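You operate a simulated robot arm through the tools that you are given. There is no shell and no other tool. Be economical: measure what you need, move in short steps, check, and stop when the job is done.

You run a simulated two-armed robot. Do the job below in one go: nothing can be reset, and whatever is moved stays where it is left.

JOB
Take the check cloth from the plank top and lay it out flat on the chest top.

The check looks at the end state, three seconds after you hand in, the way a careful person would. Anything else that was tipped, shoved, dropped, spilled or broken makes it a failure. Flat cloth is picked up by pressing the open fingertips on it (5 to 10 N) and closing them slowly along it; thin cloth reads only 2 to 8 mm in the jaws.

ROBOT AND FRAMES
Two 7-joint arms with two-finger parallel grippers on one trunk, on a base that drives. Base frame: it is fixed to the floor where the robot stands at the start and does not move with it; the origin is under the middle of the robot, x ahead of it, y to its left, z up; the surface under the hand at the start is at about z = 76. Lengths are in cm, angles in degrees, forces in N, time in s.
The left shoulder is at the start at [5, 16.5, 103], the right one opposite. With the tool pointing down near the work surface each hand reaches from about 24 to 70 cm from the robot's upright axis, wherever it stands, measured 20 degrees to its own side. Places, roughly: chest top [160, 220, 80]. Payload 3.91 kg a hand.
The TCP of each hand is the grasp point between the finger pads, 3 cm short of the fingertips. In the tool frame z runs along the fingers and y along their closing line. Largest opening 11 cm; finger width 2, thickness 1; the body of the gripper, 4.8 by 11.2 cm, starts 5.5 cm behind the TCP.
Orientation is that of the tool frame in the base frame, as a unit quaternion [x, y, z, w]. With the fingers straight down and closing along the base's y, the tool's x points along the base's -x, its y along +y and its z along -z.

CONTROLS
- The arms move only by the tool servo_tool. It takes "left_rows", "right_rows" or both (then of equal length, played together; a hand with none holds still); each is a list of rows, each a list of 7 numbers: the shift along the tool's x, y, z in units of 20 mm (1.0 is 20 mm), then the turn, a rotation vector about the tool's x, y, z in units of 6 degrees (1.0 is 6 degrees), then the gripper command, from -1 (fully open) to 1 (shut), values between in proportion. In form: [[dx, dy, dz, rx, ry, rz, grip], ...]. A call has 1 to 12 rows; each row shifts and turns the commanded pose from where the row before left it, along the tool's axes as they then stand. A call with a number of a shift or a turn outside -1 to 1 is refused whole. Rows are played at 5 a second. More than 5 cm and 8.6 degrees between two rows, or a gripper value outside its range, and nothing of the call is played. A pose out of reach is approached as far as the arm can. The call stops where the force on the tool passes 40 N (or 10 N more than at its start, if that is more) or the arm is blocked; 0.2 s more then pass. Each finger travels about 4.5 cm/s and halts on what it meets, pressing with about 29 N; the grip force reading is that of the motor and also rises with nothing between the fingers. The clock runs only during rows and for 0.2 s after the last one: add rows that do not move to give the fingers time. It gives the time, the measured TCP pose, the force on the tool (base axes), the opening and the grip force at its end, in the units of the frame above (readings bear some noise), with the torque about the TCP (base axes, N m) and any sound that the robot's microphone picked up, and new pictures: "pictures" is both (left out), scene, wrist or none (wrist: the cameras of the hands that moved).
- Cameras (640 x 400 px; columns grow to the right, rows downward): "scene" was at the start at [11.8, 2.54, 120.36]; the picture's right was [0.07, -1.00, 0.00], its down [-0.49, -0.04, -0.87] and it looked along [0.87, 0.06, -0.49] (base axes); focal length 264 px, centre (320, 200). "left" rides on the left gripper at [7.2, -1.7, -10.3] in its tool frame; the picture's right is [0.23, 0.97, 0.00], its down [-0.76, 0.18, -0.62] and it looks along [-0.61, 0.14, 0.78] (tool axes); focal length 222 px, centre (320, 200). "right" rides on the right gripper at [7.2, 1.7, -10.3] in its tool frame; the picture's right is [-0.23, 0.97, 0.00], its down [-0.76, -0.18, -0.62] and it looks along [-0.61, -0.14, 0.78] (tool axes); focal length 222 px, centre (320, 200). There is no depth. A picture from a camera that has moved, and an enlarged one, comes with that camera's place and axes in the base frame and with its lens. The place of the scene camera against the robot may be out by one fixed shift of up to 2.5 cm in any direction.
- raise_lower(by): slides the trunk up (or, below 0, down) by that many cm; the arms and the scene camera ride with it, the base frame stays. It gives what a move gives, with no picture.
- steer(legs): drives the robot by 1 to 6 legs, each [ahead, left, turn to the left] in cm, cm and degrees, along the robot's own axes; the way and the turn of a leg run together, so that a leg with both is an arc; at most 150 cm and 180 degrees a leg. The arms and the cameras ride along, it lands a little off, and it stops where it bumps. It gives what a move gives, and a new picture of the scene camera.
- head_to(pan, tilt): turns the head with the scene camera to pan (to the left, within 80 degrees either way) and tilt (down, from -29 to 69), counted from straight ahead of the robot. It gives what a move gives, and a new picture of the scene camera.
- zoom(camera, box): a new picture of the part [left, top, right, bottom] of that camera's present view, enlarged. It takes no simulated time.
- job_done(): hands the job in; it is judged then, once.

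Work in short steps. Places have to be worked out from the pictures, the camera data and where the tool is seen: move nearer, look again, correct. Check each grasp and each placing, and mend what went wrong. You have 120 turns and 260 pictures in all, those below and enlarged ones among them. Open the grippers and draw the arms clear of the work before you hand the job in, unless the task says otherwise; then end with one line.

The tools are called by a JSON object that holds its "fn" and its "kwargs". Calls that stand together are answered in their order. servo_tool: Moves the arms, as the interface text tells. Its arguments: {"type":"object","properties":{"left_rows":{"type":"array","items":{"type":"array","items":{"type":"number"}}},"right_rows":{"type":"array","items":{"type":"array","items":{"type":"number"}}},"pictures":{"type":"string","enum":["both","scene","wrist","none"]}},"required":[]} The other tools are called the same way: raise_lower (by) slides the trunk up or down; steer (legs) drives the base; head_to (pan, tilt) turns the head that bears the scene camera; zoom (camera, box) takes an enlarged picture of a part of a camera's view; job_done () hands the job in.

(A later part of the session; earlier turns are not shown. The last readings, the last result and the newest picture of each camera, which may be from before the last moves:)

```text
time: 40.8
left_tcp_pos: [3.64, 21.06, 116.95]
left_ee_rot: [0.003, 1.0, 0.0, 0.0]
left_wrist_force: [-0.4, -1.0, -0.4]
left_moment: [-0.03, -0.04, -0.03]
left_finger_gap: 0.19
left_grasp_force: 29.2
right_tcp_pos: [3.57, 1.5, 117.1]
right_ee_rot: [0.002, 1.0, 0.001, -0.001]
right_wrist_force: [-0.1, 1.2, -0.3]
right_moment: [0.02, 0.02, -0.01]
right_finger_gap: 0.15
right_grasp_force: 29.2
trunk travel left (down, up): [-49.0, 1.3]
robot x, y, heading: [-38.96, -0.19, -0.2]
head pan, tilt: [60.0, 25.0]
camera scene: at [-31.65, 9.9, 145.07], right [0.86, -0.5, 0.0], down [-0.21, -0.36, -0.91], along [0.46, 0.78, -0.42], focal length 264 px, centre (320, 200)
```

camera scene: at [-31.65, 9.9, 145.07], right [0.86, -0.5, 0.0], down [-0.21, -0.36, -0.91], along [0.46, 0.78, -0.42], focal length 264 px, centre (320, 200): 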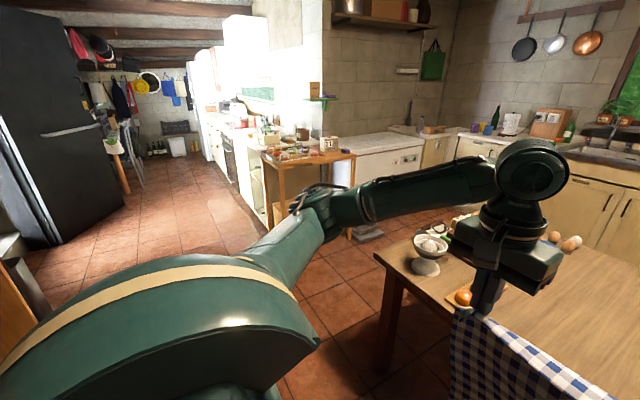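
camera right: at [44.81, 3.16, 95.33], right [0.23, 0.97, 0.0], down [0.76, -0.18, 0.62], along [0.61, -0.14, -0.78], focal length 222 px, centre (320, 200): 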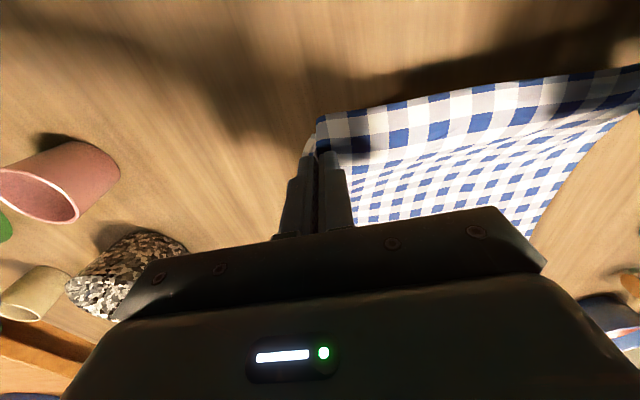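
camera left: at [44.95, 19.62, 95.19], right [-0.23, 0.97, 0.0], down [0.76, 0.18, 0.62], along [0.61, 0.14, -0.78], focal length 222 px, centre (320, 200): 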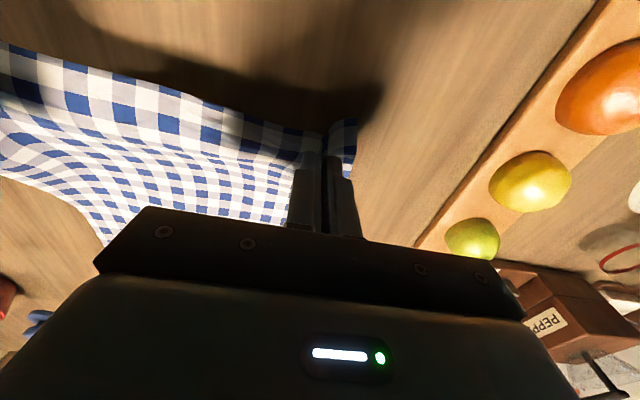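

The way ahead looks open, with a wooden piece at the far left and a low grey item on the floor in front of the chest. I'll turn left 90° in place and look again.

{"fn": "steer", "kwargs": {"legs": [[0, 0, 90]]}}

{"fn": "head_to", "kwargs": {"pan": 0, "tilt": 30}}

{"fn": "head_to", "kwargs": {"pan": 50, "tilt": 30}}

{"fn": "head_to", "kwargs": {"pan": -50, "tilt": 35}}

```text
time: 45.0
left_tcp_pos: [-59.69, 42.97, 116.89]
left_ee_rot: [-0.703, 0.711, 0.001, 0.0]
left_wrist_force: [0.0, 0.1, -0.2]
left_moment: [-0.03, -0.02, -0.02]
left_finger_gap: 0.2
left_grasp_force: 29.0
right_tcp_pos: [-40.29, 42.82, 117.12]
right_ee_rot: [-0.704, 0.71, 0.0, -0.001]
right_wrist_force: [-1.4, 0.1, 0.0]
right_moment: [0.02, 0.0, -0.01]
right_finger_gap: 0.19
right_grasp_force: 28.6
trunk travel left (down, up): [-49.0, 1.3]
robot x, y, heading: [-39.21, -0.13, 89.4]
head pan, tilt: [60.0, 25.0]
camera scene: at [-47.15, 9.58, 145.07], right [0.51, 0.86, 0.0], down [0.36, -0.21, -0.91], along [-0.78, 0.46, -0.42], focal length 264 px, centre (320, 200)
```

scene: 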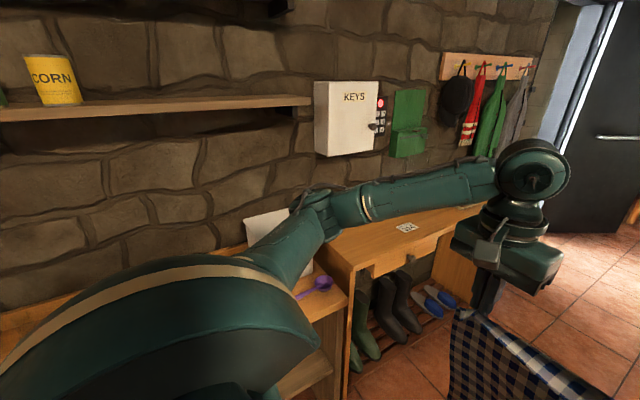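

```text
time: 46.3
left_tcp_pos: [-59.64, 42.94, 116.88]
left_ee_rot: [-0.704, 0.711, 0.0, -0.001]
left_wrist_force: [0.2, -0.3, 0.1]
left_moment: [0.02, -0.02, -0.02]
left_finger_gap: 0.2
left_grasp_force: 29.0
right_tcp_pos: [-40.07, 42.66, 116.89]
right_ee_rot: [-0.703, 0.711, 0.0, 0.0]
right_wrist_force: [-0.4, -0.8, 0.4]
right_moment: [-0.02, 0.01, -0.04]
right_finger_gap: 0.15
right_grasp_force: 28.7
trunk travel left (down, up): [-49.0, 1.3]
robot x, y, heading: [-39.07, 0.06, 89.5]
head pan, tilt: [0.0, 30.0]
camera scene: at [-39.12, 13.94, 144.28], right [1.0, -0.01, 0.0], down [0.0, -0.5, -0.87], along [0.01, 0.87, -0.5], focal length 264 px, centre (320, 200)
```

scene: 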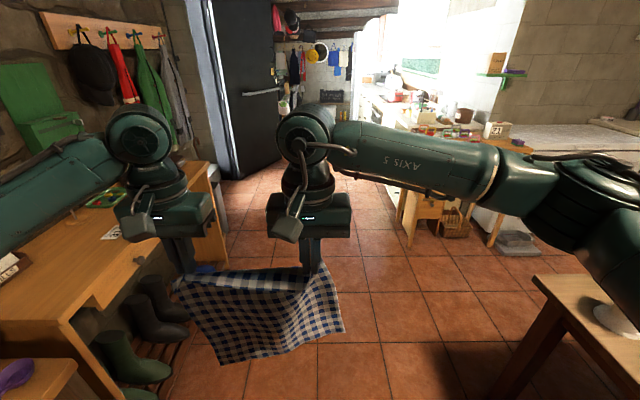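

```text
time: 47.5
left_tcp_pos: [-59.7, 42.96, 116.95]
left_ee_rot: [-0.703, 0.711, 0.0, 0.0]
left_wrist_force: [-0.5, -0.3, -0.5]
left_moment: [0.03, 0.01, -0.05]
left_finger_gap: 0.19
left_grasp_force: 29.1
right_tcp_pos: [-40.14, 42.63, 116.85]
right_ee_rot: [-0.703, 0.711, -0.001, 0.0]
right_wrist_force: [-1.1, 0.6, 0.1]
right_moment: [-0.01, -0.02, -0.03]
right_finger_gap: 0.17
right_grasp_force: 29.4
trunk travel left (down, up): [-49.0, 1.3]
robot x, y, heading: [-38.44, 0.31, 89.3]
head pan, tilt: [50.0, 30.0]
camera scene: at [-46.07, 10.78, 144.27], right [0.65, 0.76, 0.0], down [0.38, -0.33, -0.87], along [-0.66, 0.56, -0.5], focal length 264 px, centre (320, 200)
```

scene: 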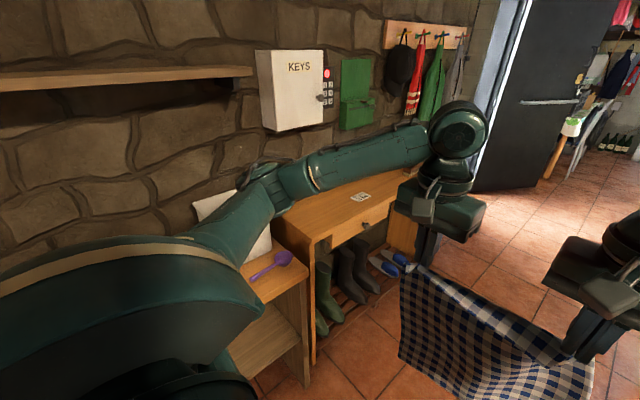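

```text
time: 49.2
left_tcp_pos: [-59.71, 42.92, 117.0]
left_ee_rot: [-0.703, 0.711, 0.0, 0.0]
left_wrist_force: [-0.3, 0.0, 0.3]
left_moment: [0.01, -0.01, -0.02]
left_finger_gap: 0.2
left_grasp_force: 29.0
right_tcp_pos: [-40.14, 42.6, 117.0]
right_ee_rot: [-0.703, 0.711, 0.0, 0.0]
right_wrist_force: [-1.2, -0.4, 0.1]
right_moment: [-0.03, 0.04, -0.05]
right_finger_gap: 0.17
right_grasp_force: 29.0
trunk travel left (down, up): [-49.0, 1.3]
robot x, y, heading: [-38.75, 0.21, 89.6]
head pan, tilt: [-50.0, 35.0]
camera scene: at [-32.41, 10.49, 143.5], right [0.64, -0.77, 0.0], down [-0.44, -0.36, -0.82], along [0.63, 0.52, -0.57], focal length 264 px, centre (320, 200)
```

scene: 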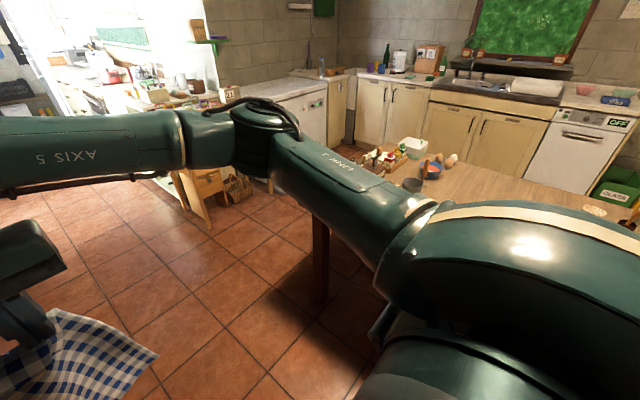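

The wall and bench are on the left, and the grey tray is on the floor near (127, 180). I'll strafe right 25 cm for clearance, drive ahead about 112 cm, then look again.

{"fn": "steer", "kwargs": {"legs": [[0, -25, 0.5], [60, 0, 0], [52, 0, 0]]}}

{"fn": "head_to", "kwargs": {"pan": -45, "tilt": 35}}

{"fn": "head_to", "kwargs": {"pan": -78, "tilt": 35}}

```text
time: 57.6
left_tcp_pos: [-35.79, 153.9, 117.02]
left_ee_rot: [-0.707, 0.707, 0.0, -0.001]
left_wrist_force: [0.5, 0.1, -0.1]
left_moment: [-0.01, -0.03, -0.06]
left_finger_gap: 0.19
left_grasp_force: 29.1
right_tcp_pos: [-16.25, 153.92, 116.99]
right_ee_rot: [0.707, -0.707, -0.001, 0.0]
right_wrist_force: [-1.2, 0.9, 0.1]
right_moment: [0.02, -0.02, -0.05]
right_finger_gap: 0.15
right_grasp_force: 28.8
trunk travel left (down, up): [-49.0, 1.3]
robot x, y, heading: [-14.75, 111.38, 89.9]
head pan, tilt: [-50.0, 35.0]
camera scene: at [-8.12, 121.75, 143.49], right [0.64, -0.77, 0.0], down [-0.44, -0.37, -0.82], along [0.63, 0.53, -0.57], focal length 264 px, centre (320, 200)
```

scene: 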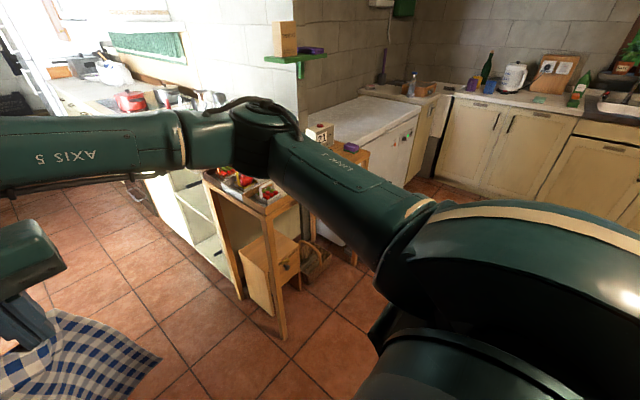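

```text
time: 58.2
left_tcp_pos: [-35.66, 154.0, 116.9]
left_ee_rot: [0.707, -0.707, 0.001, 0.0]
left_wrist_force: [0.7, -0.5, -0.6]
left_moment: [0.03, 0.0, -0.02]
left_finger_gap: 0.21
left_grasp_force: 29.1
right_tcp_pos: [-16.19, 153.83, 117.09]
right_ee_rot: [-0.707, 0.707, -0.001, 0.0]
right_wrist_force: [-0.3, 0.1, -0.3]
right_moment: [-0.02, 0.03, 0.0]
right_finger_gap: 0.17
right_grasp_force: 29.1
trunk travel left (down, up): [-49.0, 1.3]
robot x, y, heading: [-14.52, 111.14, 90.1]
head pan, tilt: [-45.0, 35.0]
camera scene: at [-8.63, 122.26, 143.5], right [0.71, -0.71, 0.0], down [-0.41, -0.41, -0.82], along [0.58, 0.58, -0.57], focal length 264 px, centre (320, 200)
```

scene: 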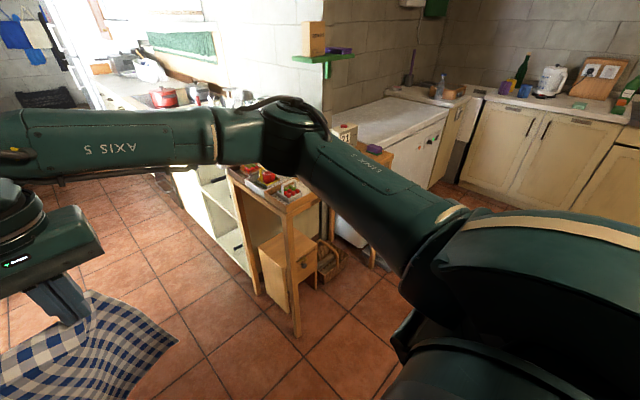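

```text
time: 59.2
left_tcp_pos: [-35.72, 153.89, 116.85]
left_ee_rot: [-0.707, 0.707, -0.001, 0.0]
left_wrist_force: [0.4, -0.4, 0.8]
left_moment: [-0.01, 0.03, -0.05]
left_finger_gap: 0.21
left_grasp_force: 28.7
right_tcp_pos: [-16.2, 153.75, 116.9]
right_ee_rot: [-0.707, 0.708, 0.0, 0.0]
right_wrist_force: [-0.6, -0.4, 0.7]
right_moment: [-0.03, 0.02, -0.06]
right_finger_gap: 0.17
right_grasp_force: 29.1
trunk travel left (down, up): [-49.0, 1.3]
robot x, y, heading: [-14.72, 111.4, 89.8]
head pan, tilt: [-78.0, 35.0]
camera scene: at [-6.25, 117.89, 143.5], right [0.21, -0.98, 0.0], down [-0.56, -0.12, -0.82], along [0.8, 0.17, -0.57], focal length 264 px, centre (320, 200)
```

scene: 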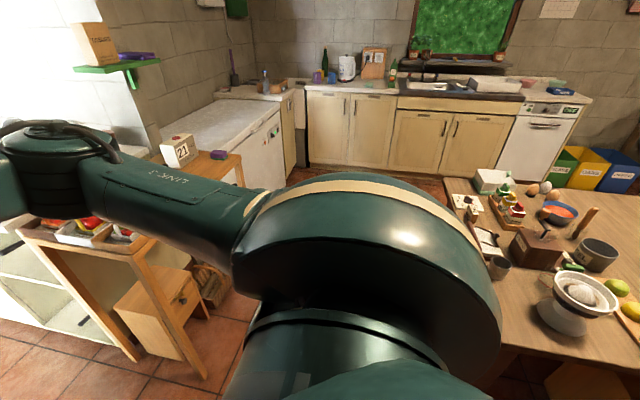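

The table's left edge is at y≈80 and the shelf front at y≈184, so a lane at y≈118 suits. I'll strafe right 100 cm along it and look again.

{"fn": "steer", "kwargs": {"legs": [[7, 0, 0], [0, -100, 0]]}}

{"fn": "head_to", "kwargs": {"pan": -20, "tilt": 35}}

```text
time: 68.9
left_tcp_pos: [63.31, 161.06, 117.01]
left_ee_rot: [0.707, -0.707, 0.0, 0.0]
left_wrist_force: [0.6, 0.5, 0.6]
left_moment: [0.01, -0.02, -0.02]
left_finger_gap: 0.2
left_grasp_force: 29.0
right_tcp_pos: [82.81, 160.96, 117.06]
right_ee_rot: [0.707, -0.707, 0.001, 0.0]
right_wrist_force: [-0.3, 0.5, -0.3]
right_moment: [-0.02, 0.02, -0.01]
right_finger_gap: 0.18
right_grasp_force: 28.9
trunk travel left (down, up): [-49.0, 1.3]
robot x, y, heading: [84.56, 118.2, 90.1]
head pan, tilt: [-78.0, 35.0]
camera scene: at [92.82, 125.06, 143.5], right [0.21, -0.98, 0.0], down [-0.56, -0.12, -0.82], along [0.8, 0.17, -0.57], focal length 264 px, centre (320, 200)
```

scene: 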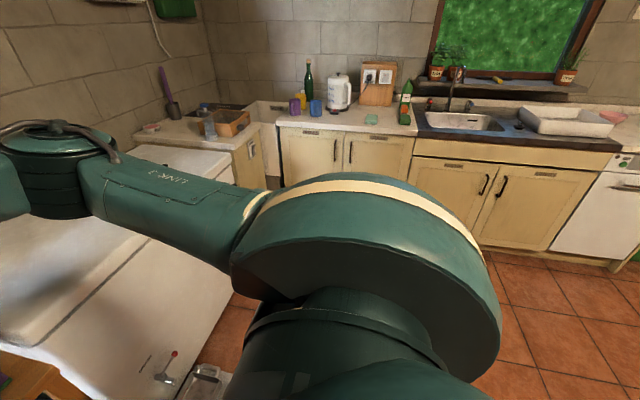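

```text
time: 70.1
left_tcp_pos: [63.36, 161.08, 116.97]
left_ee_rot: [-0.707, 0.708, 0.0, 0.0]
left_wrist_force: [0.9, -0.3, 0.7]
left_moment: [-0.01, 0.0, -0.01]
left_finger_gap: 0.23
left_grasp_force: 28.9
right_tcp_pos: [82.75, 160.95, 117.01]
right_ee_rot: [0.707, -0.707, 0.0, 0.0]
right_wrist_force: [0.0, 0.0, -0.1]
right_moment: [-0.01, 0.0, -0.04]
right_finger_gap: 0.17
right_grasp_force: 29.3
trunk travel left (down, up): [-49.0, 1.3]
robot x, y, heading: [84.33, 118.63, 89.9]
head pan, tilt: [-20.0, 35.0]
camera scene: at [87.21, 131.5, 143.5], right [0.94, -0.34, 0.0], down [-0.2, -0.54, -0.82], along [0.28, 0.77, -0.57], focal length 264 px, centre (320, 200)
```

scene: 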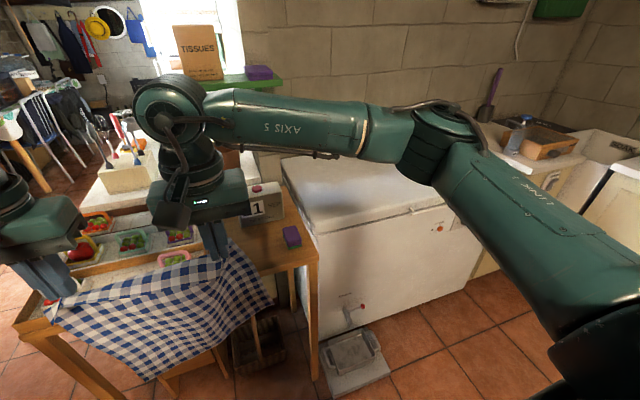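

The chest top spans about x 108–206 with its front at y≈196. The floor tray spans x 106–138 and y 175–195, and a bottle stands near (224, 216). I'll strafe to x≈172 and look.

{"fn": "steer", "kwargs": {"legs": [[0, -87, 0]]}}

{"fn": "head_to", "kwargs": {"pan": 0, "tilt": 45}}

{"fn": "head_to", "kwargs": {"pan": -40, "tilt": 30}}

```text
time: 78.0
left_tcp_pos: [148.72, 160.98, 116.96]
left_ee_rot: [-0.706, 0.709, 0.0, 0.0]
left_wrist_force: [0.4, 0.6, 0.1]
left_moment: [0.02, -0.01, -0.01]
left_finger_gap: 0.21
left_grasp_force: 28.8
right_tcp_pos: [168.35, 160.96, 117.07]
right_ee_rot: [-0.705, 0.709, 0.0, 0.0]
right_wrist_force: [0.3, -0.4, -0.8]
right_moment: [0.0, 0.01, -0.02]
right_finger_gap: 0.18
right_grasp_force: 29.5
trunk travel left (down, up): [-49.0, 1.3]
robot x, y, heading: [169.67, 118.37, 89.7]
head pan, tilt: [-20.0, 35.0]
camera scene: at [172.55, 131.38, 143.5], right [0.94, -0.35, 0.0], down [-0.2, -0.54, -0.82], along [0.28, 0.77, -0.57], focal length 264 px, centre (320, 200)
```

scene: 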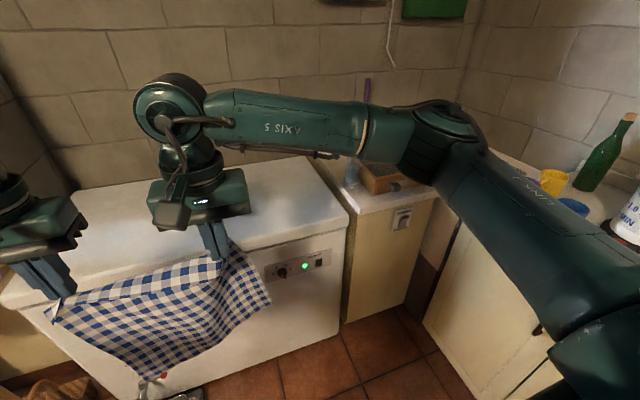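

```text
time: 78.8
left_tcp_pos: [148.87, 161.11, 116.95]
left_ee_rot: [-0.705, 0.709, 0.0, 0.0]
left_wrist_force: [0.1, 0.6, 0.0]
left_moment: [-0.01, -0.01, -0.01]
left_finger_gap: 0.18
left_grasp_force: 28.7
right_tcp_pos: [168.21, 160.86, 117.02]
right_ee_rot: [-0.706, 0.708, 0.0, 0.0]
right_wrist_force: [0.3, -0.7, 0.2]
right_moment: [0.0, -0.03, 0.01]
right_finger_gap: 0.18
right_grasp_force: 29.1
trunk travel left (down, up): [-49.0, 1.3]
robot x, y, heading: [169.62, 117.7, 89.9]
head pan, tilt: [0.0, 45.0]
camera scene: at [169.53, 131.24, 142.02], right [1.0, 0.0, 0.0], down [0.0, -0.71, -0.71], along [0.0, 0.71, -0.71], focal length 264 px, centre (320, 200)
```

scene: 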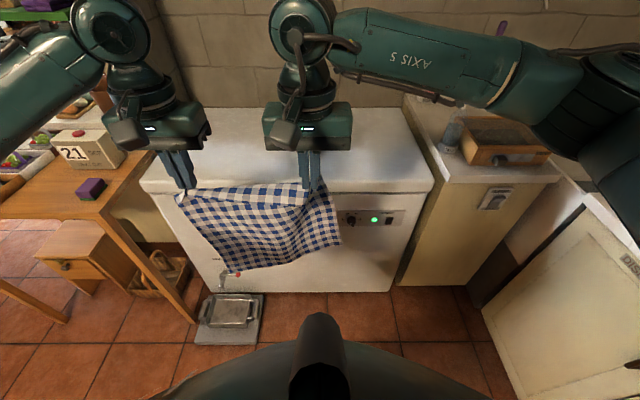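

```text
time: 79.9
left_tcp_pos: [148.65, 161.07, 117.0]
left_ee_rot: [-0.705, 0.709, 0.0, 0.0]
left_wrist_force: [-0.4, 0.4, -0.4]
left_moment: [0.01, 0.01, -0.08]
left_finger_gap: 0.21
left_grasp_force: 28.6
right_tcp_pos: [168.31, 160.88, 116.87]
right_ee_rot: [-0.706, 0.708, 0.0, 0.0]
right_wrist_force: [-0.3, 0.2, 0.1]
right_moment: [0.01, 0.01, -0.02]
right_finger_gap: 0.17
right_grasp_force: 29.2
trunk travel left (down, up): [-49.0, 1.3]
robot x, y, heading: [169.36, 118.23, 89.7]
head pan, tilt: [-40.0, 30.0]
camera scene: at [175.33, 130.03, 144.27], right [0.76, -0.64, 0.0], down [-0.32, -0.38, -0.87], along [0.56, 0.66, -0.5], focal length 264 px, centre (320, 200)
```

scene: 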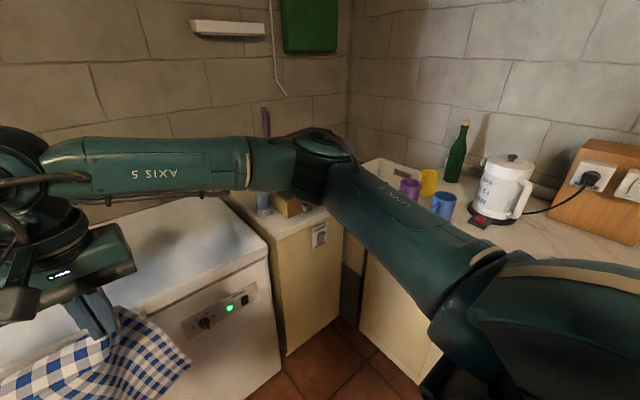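

The chest top measures about x 111–208 and y 198–259. I'll raise the hands 6 cm so the cloth's lower edge clears the lid, then move in to about (174, 160).

{"fn": "servo_tool", "kwargs": {"left_rows": [[0, 0, -0.8, 0, 0, 0, 1], [0, 0, -0.8, 0, 0, 0, 1], [0, 0, -0.8, 0, 0, 0, 1], [0, 0, -0.8, 0, 0, 0, 1]], "right_rows": [[0, 0, -0.8, 0, 0, 0, 1], [0, 0, -0.8, 0, 0, 0, 1], [0, 0, -0.8, 0, 0, 0, 1], [0, 0, -0.8, 0, 0, 0, 1]], "pictures": "none"}}

{"fn": "steer", "kwargs": {"legs": [[0, -5, 0], [30, 0, 0.3], [12, 0, 0]]}}

{"fn": "head_to", "kwargs": {"pan": 0, "tilt": 50}}

```text
time: 80.9
left_tcp_pos: [148.67, 161.08, 123.25]
left_ee_rot: [-0.706, 0.708, 0.0, 0.0]
left_wrist_force: [0.2, -0.4, 0.4]
left_moment: [0.02, 0.01, 0.0]
left_finger_gap: 0.2
left_grasp_force: 28.9
right_tcp_pos: [168.19, 160.92, 123.57]
right_ee_rot: [-0.706, 0.708, 0.0, 0.0]
right_wrist_force: [0.1, 0.7, -0.1]
right_moment: [-0.01, -0.01, -0.03]
right_finger_gap: 0.15
right_grasp_force: 29.3
trunk travel left (down, up): [-49.0, 1.3]
robot x, y, heading: [169.67, 118.12, 89.9]
head pan, tilt: [-40.0, 30.0]
```

```text
time: 84.5
left_tcp_pos: [153.44, 202.92, 123.38]
left_ee_rot: [0.709, -0.705, -0.001, 0.0]
left_wrist_force: [-0.8, 0.6, 0.1]
left_moment: [-0.01, -0.02, 0.0]
left_finger_gap: 0.19
left_grasp_force: 29.4
right_tcp_pos: [172.96, 202.97, 123.56]
right_ee_rot: [0.71, -0.704, 0.001, 0.001]
right_wrist_force: [-0.3, -0.1, -0.7]
right_moment: [-0.06, 0.0, -0.05]
right_finger_gap: 0.22
right_grasp_force: 28.9
trunk travel left (down, up): [-49.0, 1.3]
robot x, y, heading: [174.52, 160.3, 90.2]
head pan, tilt: [-40.0, 30.0]
camera scene: at [180.23, 172.12, 144.27], right [0.77, -0.64, 0.0], down [-0.32, -0.39, -0.87], along [0.55, 0.67, -0.5], focal length 264 px, centre (320, 200)
```

scene: 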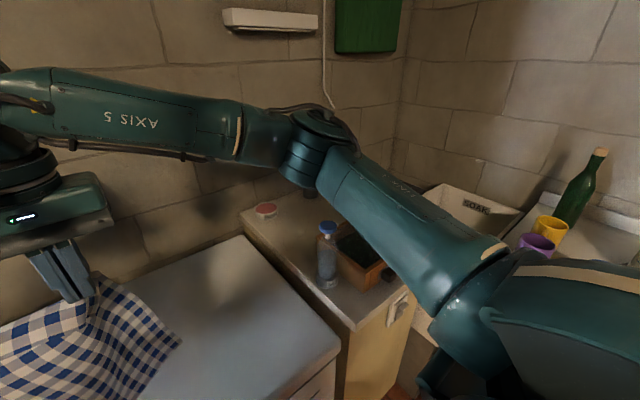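

```text
time: 85.6
left_tcp_pos: [153.34, 202.91, 123.2]
left_ee_rot: [0.709, -0.705, -0.001, -0.001]
left_wrist_force: [0.3, -0.1, 0.0]
left_moment: [-0.01, 0.01, -0.05]
left_finger_gap: 0.21
left_grasp_force: 28.8
right_tcp_pos: [173.0, 202.9, 123.48]
right_ee_rot: [0.71, -0.704, 0.0, 0.001]
right_wrist_force: [-1.5, 0.1, 0.6]
right_moment: [-0.03, 0.01, -0.06]
right_finger_gap: 0.18
right_grasp_force: 29.1
trunk travel left (down, up): [-49.0, 1.3]
robot x, y, heading: [174.72, 160.22, 90.1]
head pan, tilt: [0.0, 50.0]
camera scene: at [174.42, 172.77, 141.33], right [1.0, 0.0, 0.0], down [0.0, -0.77, -0.64], along [0.0, 0.64, -0.77], focal length 264 px, centre (320, 200)
```

scene: 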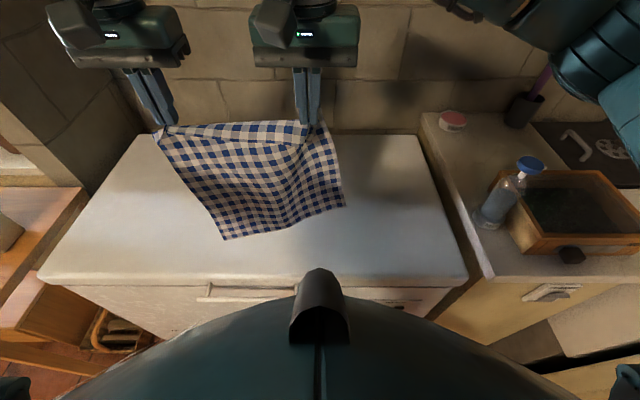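

The chest top measures x 107–210 and y 200–255 from here, and the cloth hangs over it. I'll drive 5 cm nearer, tilt the fingers 20° outward for reach, and then reach forward.

{"fn": "steer", "kwargs": {"legs": [[5, 0, 0]]}}

{"fn": "servo_tool", "kwargs": {"left_rows": [[0, 0, 0, 0, -0.83, 0, 1], [0, 0, 0, 0, -0.83, 0, 1], [0, 0, 0, 0, -0.83, 0, 1], [0, 0, 0, 0, -0.83, 0, 1], [-0.75, 0, 0.27, 0, 0, 0, 1], [-0.75, 0, 0.27, 0, 0, 0, 1], [-0.75, 0, 0.27, 0, 0, 0, 1], [-0.75, 0, 0.27, 0, 0, 0, 1], [-0.75, 0, 0.27, 0, 0, 0, 1], [-0.75, 0, 0.27, 0, 0, 0, 1], [-0.75, 0, 0.27, 0, 0, 0, 1], [-0.75, 0, 0.27, 0, 0, 0, 1]], "right_rows": [[0, 0, 0, 0, -0.83, 0, 1], [0, 0, 0, 0, -0.83, 0, 1], [0, 0, 0, 0, -0.83, 0, 1], [0, 0, 0, 0, -0.83, 0, 1], [-0.75, 0, 0.27, 0, 0, 0, 1], [-0.75, 0, 0.27, 0, 0, 0, 1], [-0.75, 0, 0.27, 0, 0, 0, 1], [-0.75, 0, 0.27, 0, 0, 0, 1], [-0.75, 0, 0.27, 0, 0, 0, 1], [-0.75, 0, 0.27, 0, 0, 0, 1], [-0.75, 0, 0.27, 0, 0, 0, 1], [-0.75, 0, 0.27, 0, 0, 0, 1]], "pictures": "scene"}}

```text
time: 86.5
left_tcp_pos: [153.27, 207.97, 123.32]
left_ee_rot: [0.709, -0.705, 0.0, 0.001]
left_wrist_force: [0.4, -0.7, 0.1]
left_moment: [-0.01, -0.01, -0.03]
left_finger_gap: 0.22
left_grasp_force: 29.0
right_tcp_pos: [172.86, 208.0, 123.51]
right_ee_rot: [0.71, -0.704, 0.0, 0.0]
right_wrist_force: [-0.9, 0.5, 0.2]
right_moment: [-0.02, 0.0, 0.0]
right_finger_gap: 0.17
right_grasp_force: 29.0
trunk travel left (down, up): [-49.0, 1.3]
robot x, y, heading: [174.73, 165.22, 90.5]
head pan, tilt: [0.0, 50.0]
camera scene: at [174.37, 177.91, 141.31], right [1.0, 0.01, 0.0], down [0.0, -0.77, -0.64], along [0.0, 0.64, -0.77], focal length 264 px, centre (320, 200)
```

scene: 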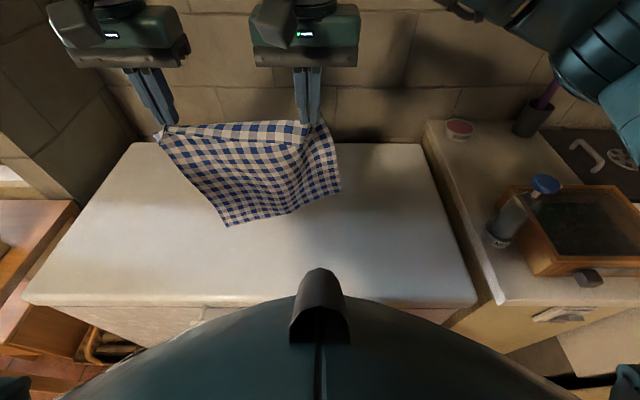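

```text
time: 89.1
left_tcp_pos: [153.21, 220.65, 123.47]
left_ee_rot: [0.699, -0.694, -0.123, -0.122]
left_wrist_force: [0.2, -0.1, -0.9]
left_moment: [0.0, 0.02, -0.05]
left_finger_gap: 0.23
left_grasp_force: 28.7
right_tcp_pos: [172.68, 220.76, 123.58]
right_ee_rot: [0.699, -0.694, -0.123, -0.121]
right_wrist_force: [-0.3, -0.7, -1.1]
right_moment: [-0.02, 0.01, -0.04]
right_finger_gap: 0.16
right_grasp_force: 28.8
trunk travel left (down, up): [-49.0, 1.3]
robot x, y, heading: [174.52, 164.99, 90.4]
head pan, tilt: [0.0, 50.0]
camera scene: at [174.38, 177.83, 141.31], right [1.0, 0.01, 0.0], down [0.0, -0.77, -0.64], along [0.0, 0.64, -0.77], focal length 264 px, centre (320, 200)
```

scene: 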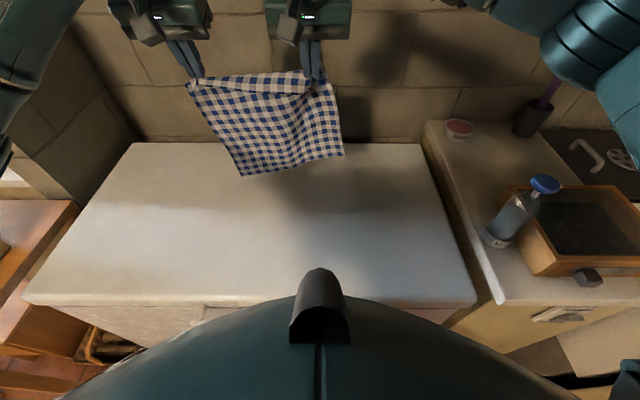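

Tracking is good with hands at y≈220.7. I'll reach 14 cm further.

{"fn": "servo_tool", "kwargs": {"left_rows": [[-0.75, 0, 0.27, 0, 0, 0, 1], [-0.75, 0, 0.27, 0, 0, 0, 1], [-0.75, 0, 0.27, 0, 0, 0, 1], [-0.75, 0, 0.27, 0, 0, 0, 1], [-0.75, 0, 0.27, 0, 0, 0, 1], [-0.75, 0, 0.27, 0, 0, 0, 1], [-0.75, 0, 0.27, 0, 0, 0, 1], [-0.75, 0, 0.27, 0, 0, 0, 1], [-0.75, 0, 0.27, 0, 0, 0, 1]], "right_rows": [[-0.75, 0, 0.27, 0, 0, 0, 1], [-0.75, 0, 0.27, 0, 0, 0, 1], [-0.75, 0, 0.27, 0, 0, 0, 1], [-0.75, 0, 0.27, 0, 0, 0, 1], [-0.75, 0, 0.27, 0, 0, 0, 1], [-0.75, 0, 0.27, 0, 0, 0, 1], [-0.75, 0, 0.27, 0, 0, 0, 1], [-0.75, 0, 0.27, 0, 0, 0, 1], [-0.75, 0, 0.27, 0, 0, 0, 1]], "pictures": "scene"}}

```text
time: 91.1
left_tcp_pos: [153.22, 234.88, 123.4]
left_ee_rot: [0.697, -0.695, -0.122, -0.122]
left_wrist_force: [2.5, 0.1, -0.3]
left_moment: [-0.01, -0.08, -0.03]
left_finger_gap: 0.19
left_grasp_force: 29.1
right_tcp_pos: [173.07, 230.84, 123.26]
right_ee_rot: [0.7, -0.693, -0.123, -0.121]
right_wrist_force: [-3.0, 0.0, 0.2]
right_moment: [0.02, 0.1, 0.03]
right_finger_gap: 0.18
right_grasp_force: 29.0
right hand out of reach, approached as far as the arm can: row 7, 8, 9
trunk travel left (down, up): [-49.0, 1.3]
robot x, y, heading: [174.34, 165.39, 90.3]
head pan, tilt: [0.0, 50.0]
camera scene: at [174.42, 177.78, 141.32], right [1.0, 0.01, 0.0], down [0.0, -0.77, -0.64], along [0.0, 0.64, -0.77], focal length 264 px, centre (320, 200)
```

scene: 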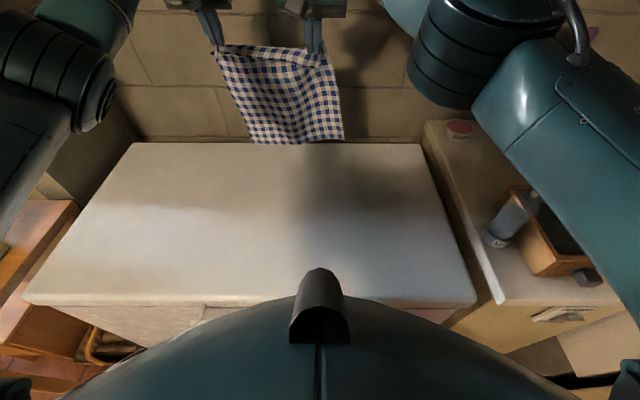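

The right arm ran out of reach at y≈231 because it reaches across. I'll tilt both tools another 15° and shift both hands right 5 cm to gain reach.

{"fn": "servo_tool", "kwargs": {"left_rows": [[0, -0.83, 0, 0, -0.83, 0, 1], [0, -0.83, 0, 0, -0.83, 0, 1], [0, -0.83, 0, 0, -0.83, 0, 1], [0, 0, 0, 0, 0, 0, 1]], "right_rows": [[0, -0.83, 0, 0, -0.83, 0, 1], [0, -0.83, 0, 0, -0.83, 0, 1], [0, -0.83, 0, 0, -0.83, 0, 1], [0, 0, 0, 0, 0, 0, 1]], "pictures": "none"}}

```text
time: 92.1
left_tcp_pos: [158.07, 235.06, 123.64]
left_ee_rot: [0.676, -0.672, -0.213, -0.213]
left_wrist_force: [3.8, -0.3, 0.4]
left_moment: [-0.03, -0.1, -0.08]
left_finger_gap: 0.22
left_grasp_force: 29.1
right_tcp_pos: [177.98, 230.92, 123.2]
right_ee_rot: [0.677, -0.672, -0.214, -0.211]
right_wrist_force: [-4.8, 0.0, -0.6]
right_moment: [0.01, 0.06, 0.06]
right_finger_gap: 0.18
right_grasp_force: 29.1
trunk travel left (down, up): [-49.0, 1.3]
robot x, y, heading: [174.75, 165.74, 90.3]
head pan, tilt: [0.0, 50.0]
```

The right command restarts from where it was, so I'll advance the right hand 4 cm to level up.

{"fn": "servo_tool", "kwargs": {"right_rows": [[-0.553, 0.03, 0.4, 0, 0, 0, 1], [-0.553, 0.03, 0.4, 0, 0, 0, 1], [-0.553, 0.03, 0.4, 0, 0, 0, 1], [0, 0, 0, 0, 0, 0, 1]], "pictures": "scene"}}

```text
time: 93.1
left_tcp_pos: [158.07, 234.95, 123.59]
left_ee_rot: [0.677, -0.672, -0.213, -0.21]
left_wrist_force: [0.0, -0.6, -0.3]
left_moment: [0.03, 0.03, -0.03]
left_finger_gap: 0.22
left_grasp_force: 29.6
right_tcp_pos: [177.78, 235.16, 123.22]
right_ee_rot: [0.677, -0.672, -0.213, -0.211]
right_wrist_force: [-1.1, -0.4, -0.8]
right_moment: [0.0, 0.02, 0.02]
right_finger_gap: 0.2
right_grasp_force: 28.8
trunk travel left (down, up): [-49.0, 1.3]
robot x, y, heading: [174.62, 164.99, 90.4]
head pan, tilt: [0.0, 50.0]
camera scene: at [174.4, 177.76, 141.32], right [1.0, 0.01, 0.0], down [0.0, -0.77, -0.64], along [0.0, 0.64, -0.77], focal length 264 px, centre (320, 200)
```

scene: 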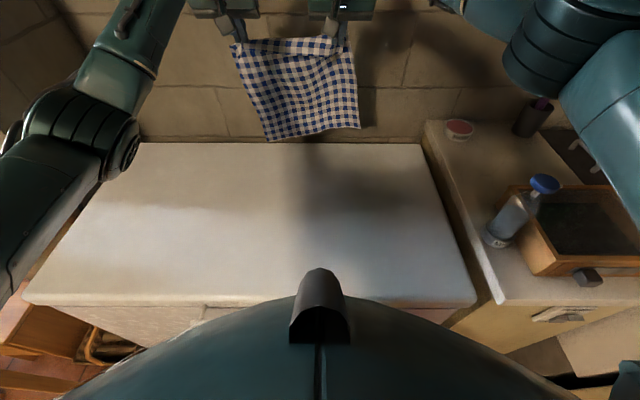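

Both hands are level at y≈235 with reach to spare. I'll advance 2.5 cm more, then lower the trunk 8 cm.

{"fn": "servo_tool", "kwargs": {"left_rows": [[-0.51, 0, 0.365, 0, 0, 0, 1], [-0.51, 0, 0.365, 0, 0, 0, 1], [0, 0, 0, 0, 0, 0, 1]], "right_rows": [[-0.51, 0, 0.365, 0, 0, 0, 1], [-0.51, 0, 0.365, 0, 0, 0, 1], [0, 0, 0, 0, 0, 0, 1]], "pictures": "none"}}

{"fn": "raise_lower", "kwargs": {"by": -8}}

{"fn": "head_to", "kwargs": {"pan": 0, "tilt": 45}}

```text
time: 93.9
left_tcp_pos: [158.16, 237.53, 123.39]
left_ee_rot: [0.676, -0.673, -0.213, -0.21]
left_wrist_force: [-0.1, -0.1, 0.4]
left_moment: [0.04, -0.01, -0.05]
left_finger_gap: 0.18
left_grasp_force: 29.3
right_tcp_pos: [177.8, 237.63, 123.04]
right_ee_rot: [0.677, -0.672, -0.213, -0.211]
right_wrist_force: [-0.4, -0.1, -0.3]
right_moment: [0.02, 0.04, -0.04]
right_finger_gap: 0.16
right_grasp_force: 29.3
trunk travel left (down, up): [-49.0, 1.3]
robot x, y, heading: [174.76, 165.17, 90.3]
head pan, tilt: [0.0, 50.0]
```

```text
time: 95.1
left_tcp_pos: [158.05, 237.65, 115.45]
left_ee_rot: [0.676, -0.673, -0.213, -0.211]
left_wrist_force: [0.9, -0.6, -0.2]
left_moment: [-0.01, -0.06, -0.06]
left_finger_gap: 0.2
left_grasp_force: 29.0
right_tcp_pos: [177.73, 237.59, 115.14]
right_ee_rot: [0.677, -0.672, -0.213, -0.211]
right_wrist_force: [-0.6, 0.3, -1.4]
right_moment: [-0.02, 0.03, -0.02]
right_finger_gap: 0.15
right_grasp_force: 29.3
trunk travel left (down, up): [-41.0, 9.3]
robot x, y, heading: [174.86, 165.15, 90.4]
head pan, tilt: [0.0, 50.0]
```

```text
time: 95.7
left_tcp_pos: [158.03, 237.62, 115.42]
left_ee_rot: [0.676, -0.673, -0.212, -0.212]
left_wrist_force: [0.5, -0.3, 0.3]
left_moment: [0.0, -0.04, -0.05]
left_finger_gap: 0.18
left_grasp_force: 29.3
right_tcp_pos: [177.91, 237.63, 115.11]
right_ee_rot: [0.677, -0.672, -0.212, -0.211]
right_wrist_force: [0.2, 0.3, 0.0]
right_moment: [0.01, 0.03, -0.03]
right_finger_gap: 0.18
right_grasp_force: 28.5
trunk travel left (down, up): [-41.0, 9.3]
robot x, y, heading: [174.66, 165.07, 90.4]
head pan, tilt: [0.0, 45.0]
camera scene: at [174.37, 178.21, 134.01], right [1.0, 0.01, 0.0], down [0.0, -0.71, -0.71], along [0.0, 0.71, -0.71], focal length 264 px, centre (320, 200)
```

scene: 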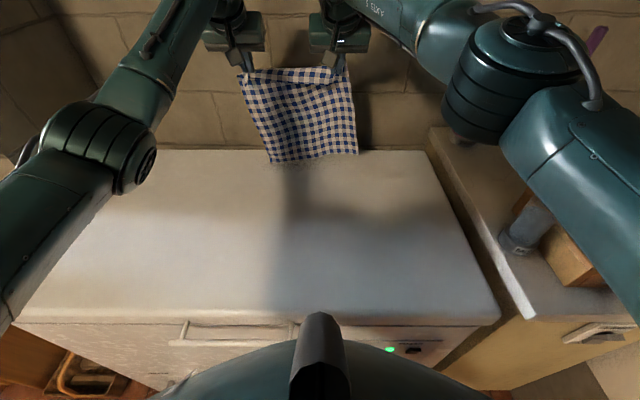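

The lower edge is still about 8 cm above the lid. To keep the elbows clear of the bottle I'll hold the arm posture, lowering with the trunk and pulling back with the base. First I'll lower until the far edge touches.

{"fn": "raise_lower", "kwargs": {"by": -9}}

{"fn": "head_to", "kwargs": {"pan": 0, "tilt": 40}}

```text
time: 97.0
left_tcp_pos: [158.12, 237.59, 106.5]
left_ee_rot: [0.676, -0.673, -0.212, -0.212]
left_wrist_force: [0.6, 0.4, -0.3]
left_moment: [0.02, -0.01, -0.05]
left_finger_gap: 0.21
left_grasp_force: 29.4
right_tcp_pos: [177.7, 237.49, 106.13]
right_ee_rot: [0.677, -0.672, -0.212, -0.211]
right_wrist_force: [-0.2, -0.4, 0.2]
right_moment: [0.0, 0.01, -0.02]
right_finger_gap: 0.18
right_grasp_force: 28.9
trunk travel left (down, up): [-32.0, 18.3]
robot x, y, heading: [174.69, 165.04, 90.5]
head pan, tilt: [0.0, 45.0]
```

```text
time: 97.6
left_tcp_pos: [158.07, 237.76, 106.39]
left_ee_rot: [0.676, -0.673, -0.212, -0.212]
left_wrist_force: [0.5, 1.1, 0.0]
left_moment: [0.02, 0.0, -0.04]
left_finger_gap: 0.22
left_grasp_force: 29.0
right_tcp_pos: [177.75, 237.49, 106.25]
right_ee_rot: [0.677, -0.672, -0.213, -0.211]
right_wrist_force: [-0.4, 0.3, -0.7]
right_moment: [-0.02, 0.01, 0.01]
right_finger_gap: 0.15
right_grasp_force: 28.8
trunk travel left (down, up): [-32.0, 18.3]
robot x, y, heading: [174.52, 165.52, 90.7]
head pan, tilt: [0.0, 40.0]
camera scene: at [174.37, 178.58, 125.74], right [1.0, 0.01, 0.0], down [0.0, -0.64, -0.77], along [0.0, 0.77, -0.64], focal length 264 px, centre (320, 200)
```

scene: 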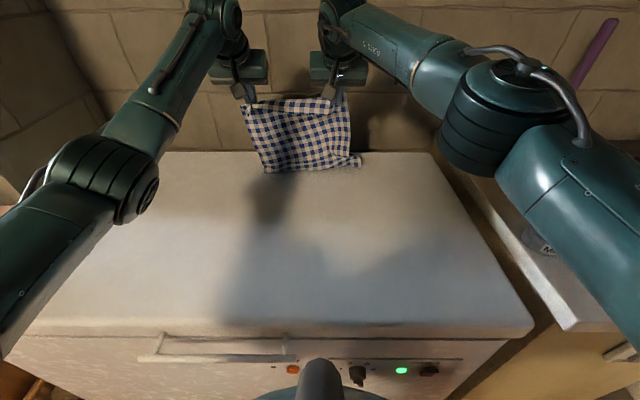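

The far edge now rests on the lid at about y≈245. I'll lay it out by alternating base-back and trunk-down at about 1:1.

{"fn": "steer", "kwargs": {"legs": [[-4, 0, 0]]}}

{"fn": "raise_lower", "kwargs": {"by": -4}}

{"fn": "steer", "kwargs": {"legs": [[-4, 0, 0]]}}

```text
time: 98.5
left_tcp_pos: [158.08, 233.55, 106.54]
left_ee_rot: [0.676, -0.673, -0.212, -0.211]
left_wrist_force: [1.4, 0.8, 0.2]
left_moment: [0.0, -0.04, -0.05]
left_finger_gap: 0.18
left_grasp_force: 29.3
right_tcp_pos: [177.77, 233.38, 106.12]
right_ee_rot: [0.677, -0.672, -0.213, -0.211]
right_wrist_force: [-0.3, -0.5, -0.1]
right_moment: [-0.01, 0.04, -0.04]
right_finger_gap: 0.15
right_grasp_force: 28.8
trunk travel left (down, up): [-32.0, 18.3]
robot x, y, heading: [175.18, 161.36, 90.2]
head pan, tilt: [0.0, 40.0]
camera scene: at [174.4, 174.49, 125.75], right [1.0, 0.01, 0.0], down [0.0, -0.64, -0.77], along [0.0, 0.77, -0.64], focal length 264 px, centre (320, 200)
```

scene: 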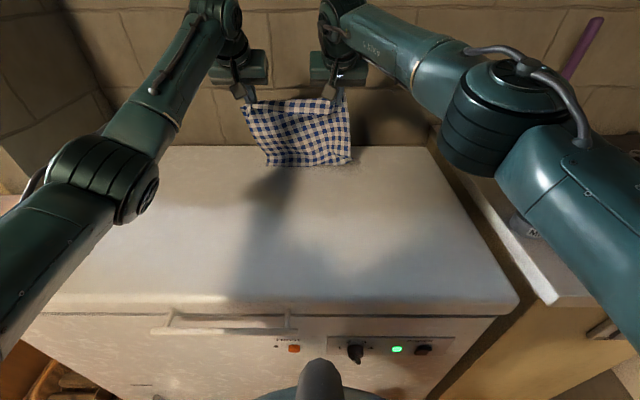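

```text
time: 99.3
left_tcp_pos: [158.16, 233.62, 102.39]
left_ee_rot: [0.676, -0.673, -0.212, -0.211]
left_wrist_force: [-0.1, 0.0, 0.5]
left_moment: [-0.01, -0.04, -0.03]
left_finger_gap: 0.2
left_grasp_force: 28.8
right_tcp_pos: [177.75, 233.57, 102.2]
right_ee_rot: [0.677, -0.672, -0.212, -0.211]
right_wrist_force: [-0.8, -0.3, 0.7]
right_moment: [0.0, 0.01, -0.01]
right_finger_gap: 0.16
right_grasp_force: 28.7
trunk travel left (down, up): [-28.0, 22.3]
robot x, y, heading: [174.41, 161.2, 90.4]
head pan, tilt: [0.0, 40.0]
```

```text
time: 100.2
left_tcp_pos: [158.02, 229.67, 102.42]
left_ee_rot: [0.677, -0.673, -0.212, -0.21]
left_wrist_force: [0.2, -0.5, 0.2]
left_moment: [0.01, -0.02, -0.04]
left_finger_gap: 0.19
left_grasp_force: 29.0
right_tcp_pos: [177.81, 229.5, 102.21]
right_ee_rot: [0.677, -0.672, -0.213, -0.211]
right_wrist_force: [-0.6, 0.3, -0.2]
right_moment: [0.02, 0.05, 0.0]
right_finger_gap: 0.19
right_grasp_force: 28.8
trunk travel left (down, up): [-28.0, 22.3]
robot x, y, heading: [174.72, 157.47, 90.4]
head pan, tilt: [0.0, 40.0]
camera scene: at [174.42, 170.59, 121.75], right [1.0, 0.01, 0.0], down [0.0, -0.64, -0.77], along [-0.01, 0.77, -0.64], focal length 264 px, centre (320, 200)
```

scene: 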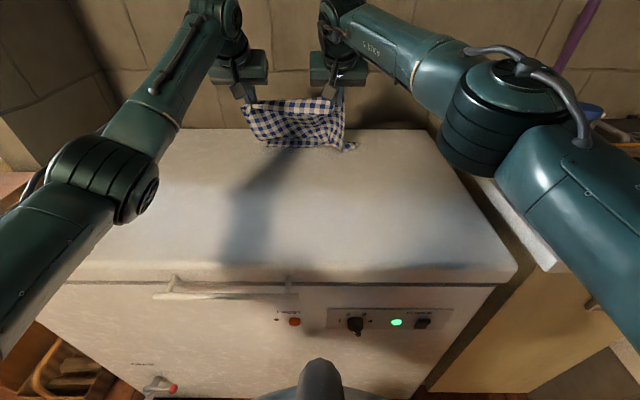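

Let me zoom in to see how the cloth is settling.

{"fn": "zoom", "kwargs": {"camera": "scene", "box": [200, 70, 400, 195]}}

{"fn": "zoom", "kwargs": {"camera": "right", "box": [0, 0, 640, 400]}}

```text
3.20 times, centred on (300, 132) of scene
camera zoom: at [174.42, 170.59, 121.75], right [1.0, 0.01, 0.0], down [0.0, -0.64, -0.77], along [-0.01, 0.77, -0.64], focal length 846 px, centre (384, 416)
```

zoom: 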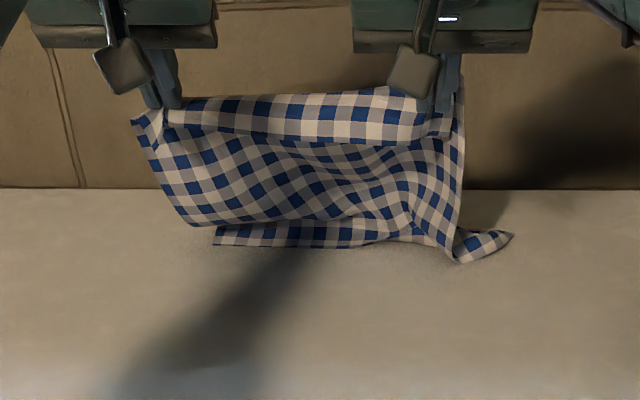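

```text
1.00 times, centred on (320, 200) of right (not enlarged: the box is as wide or as high as the picture)
camera zoom: at [176.07, 217.73, 106.52], right [-0.98, 0.18, 0.13], down [0.18, 0.27, 0.95], along [0.13, 0.95, -0.29], focal length 222 px, centre (320, 200)
```

zoom: 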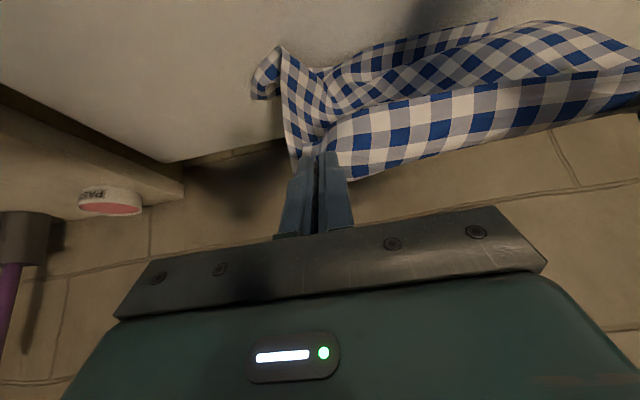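

The bottom strip curled under, toward the robot. I'll lift so the edge hangs free again, come forward 4 cm, then lower with a simultaneous backward pull using the arms so the edge trails outward.

{"fn": "raise_lower", "kwargs": {"by": 9}}

{"fn": "steer", "kwargs": {"legs": [[4, 0, 0]]}}

{"fn": "zoom", "kwargs": {"camera": "scene", "box": [200, 70, 400, 195]}}

```text
time: 101.5
left_tcp_pos: [158.05, 229.67, 111.4]
left_ee_rot: [0.676, -0.673, -0.213, -0.212]
left_wrist_force: [0.2, -0.5, -0.7]
left_moment: [0.0, 0.0, -0.02]
left_finger_gap: 0.18
left_grasp_force: 28.9
right_tcp_pos: [177.79, 229.58, 111.01]
right_ee_rot: [0.676, -0.672, -0.213, -0.212]
right_wrist_force: [-1.0, 0.5, -0.3]
right_moment: [-0.03, 0.0, -0.03]
right_finger_gap: 0.15
right_grasp_force: 29.6
trunk travel left (down, up): [-37.0, 13.3]
robot x, y, heading: [174.48, 157.09, 90.2]
head pan, tilt: [0.0, 40.0]
```

```text
time: 102.4
left_tcp_pos: [158.07, 233.68, 111.21]
left_ee_rot: [0.677, -0.673, -0.212, -0.211]
left_wrist_force: [0.5, 0.7, 0.3]
left_moment: [0.0, -0.03, -0.04]
left_finger_gap: 0.21
left_grasp_force: 28.8
right_tcp_pos: [177.73, 233.7, 111.07]
right_ee_rot: [0.677, -0.672, -0.213, -0.21]
right_wrist_force: [-1.5, 0.2, -0.2]
right_moment: [-0.03, 0.0, -0.01]
right_finger_gap: 0.17
right_grasp_force: 29.0
trunk travel left (down, up): [-37.0, 13.3]
robot x, y, heading: [174.7, 161.55, 90.1]
head pan, tilt: [0.0, 40.0]
camera scene: at [174.39, 174.76, 130.72], right [1.0, 0.01, 0.0], down [0.0, -0.64, -0.77], along [0.0, 0.77, -0.64], focal length 264 px, centre (320, 200)
```

scene: 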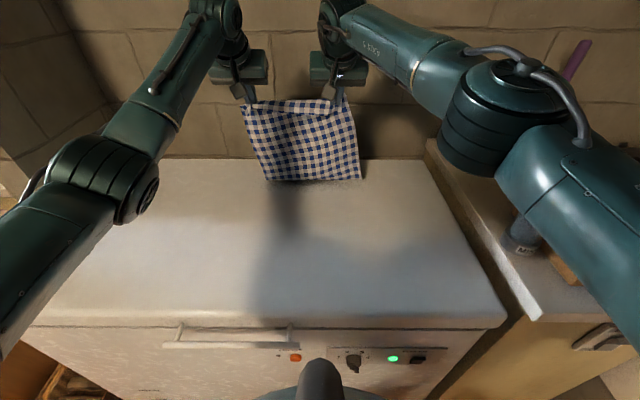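

```text
3.20 times, centred on (300, 132) of scene
camera zoom: at [174.39, 174.76, 130.72], right [1.0, 0.01, 0.0], down [0.0, -0.64, -0.77], along [0.0, 0.77, -0.64], focal length 846 px, centre (384, 416)
```

zoom: 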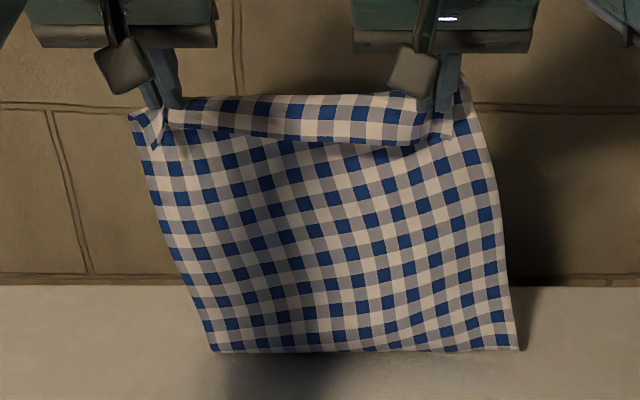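

The cloth hangs straight again. Now I'll make a diagonal pull-back-and-lower with both arms, a bit more back than down.

{"fn": "servo_tool", "kwargs": {"left_rows": [[0.459, 0, 0.039, 0, 0, 0, 1], [0.459, 0, 0.039, 0, 0, 0, 1], [0.459, 0, 0.039, 0, 0, 0, 1], [0.459, 0, 0.039, 0, 0, 0, 1], [0.459, 0, 0.039, 0, 0, 0, 1], [0.459, 0, 0.039, 0, 0, 0, 1], [0.459, 0, 0.039, 0, 0, 0, 1], [0.459, 0, 0.039, 0, 0, 0, 1], [0.459, 0, 0.039, 0, 0, 0, 1], [0.459, 0, 0.039, 0, 0, 0, 1]], "right_rows": [[0.459, 0, 0.039, 0, 0, 0, 1], [0.459, 0, 0.039, 0, 0, 0, 1], [0.459, 0, 0.039, 0, 0, 0, 1], [0.459, 0, 0.039, 0, 0, 0, 1], [0.459, 0, 0.039, 0, 0, 0, 1], [0.459, 0, 0.039, 0, 0, 0, 1], [0.459, 0, 0.039, 0, 0, 0, 1], [0.459, 0, 0.039, 0, 0, 0, 1], [0.459, 0, 0.039, 0, 0, 0, 1], [0.459, 0, 0.039, 0, 0, 0, 1]], "pictures": "scene"}}

{"fn": "zoom", "kwargs": {"camera": "scene", "box": [200, 90, 400, 215]}}

```text
time: 104.6
left_tcp_pos: [158.16, 226.39, 105.49]
left_ee_rot: [0.676, -0.673, -0.213, -0.211]
left_wrist_force: [1.1, 0.6, 0.4]
left_moment: [0.02, -0.04, -0.07]
left_finger_gap: 0.2
left_grasp_force: 29.0
right_tcp_pos: [177.94, 226.61, 105.23]
right_ee_rot: [0.677, -0.672, -0.214, -0.211]
right_wrist_force: [-1.0, 0.2, -0.8]
right_moment: [-0.02, 0.04, -0.02]
right_finger_gap: 0.17
right_grasp_force: 28.7
trunk travel left (down, up): [-37.0, 13.3]
robot x, y, heading: [174.95, 161.21, 90.4]
head pan, tilt: [0.0, 40.0]
camera scene: at [174.39, 174.64, 130.74], right [1.0, 0.01, 0.0], down [0.0, -0.64, -0.77], along [-0.01, 0.77, -0.64], focal length 264 px, centre (320, 200)
```

scene: 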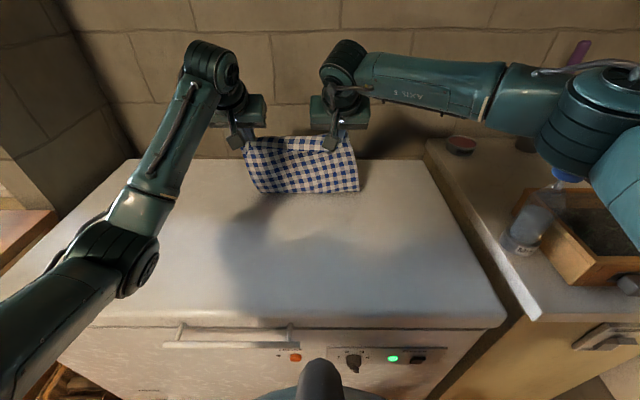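

```text
3.20 times, centred on (300, 152) of scene
camera zoom: at [174.39, 174.64, 130.74], right [1.0, 0.01, 0.0], down [0.0, -0.64, -0.77], along [-0.01, 0.77, -0.64], focal length 846 px, centre (384, 352)
```

zoom: 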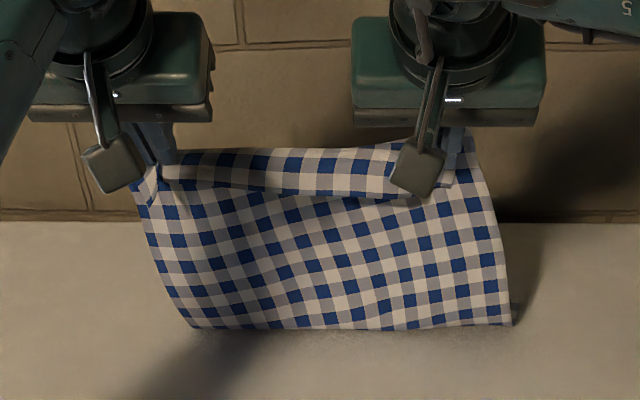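

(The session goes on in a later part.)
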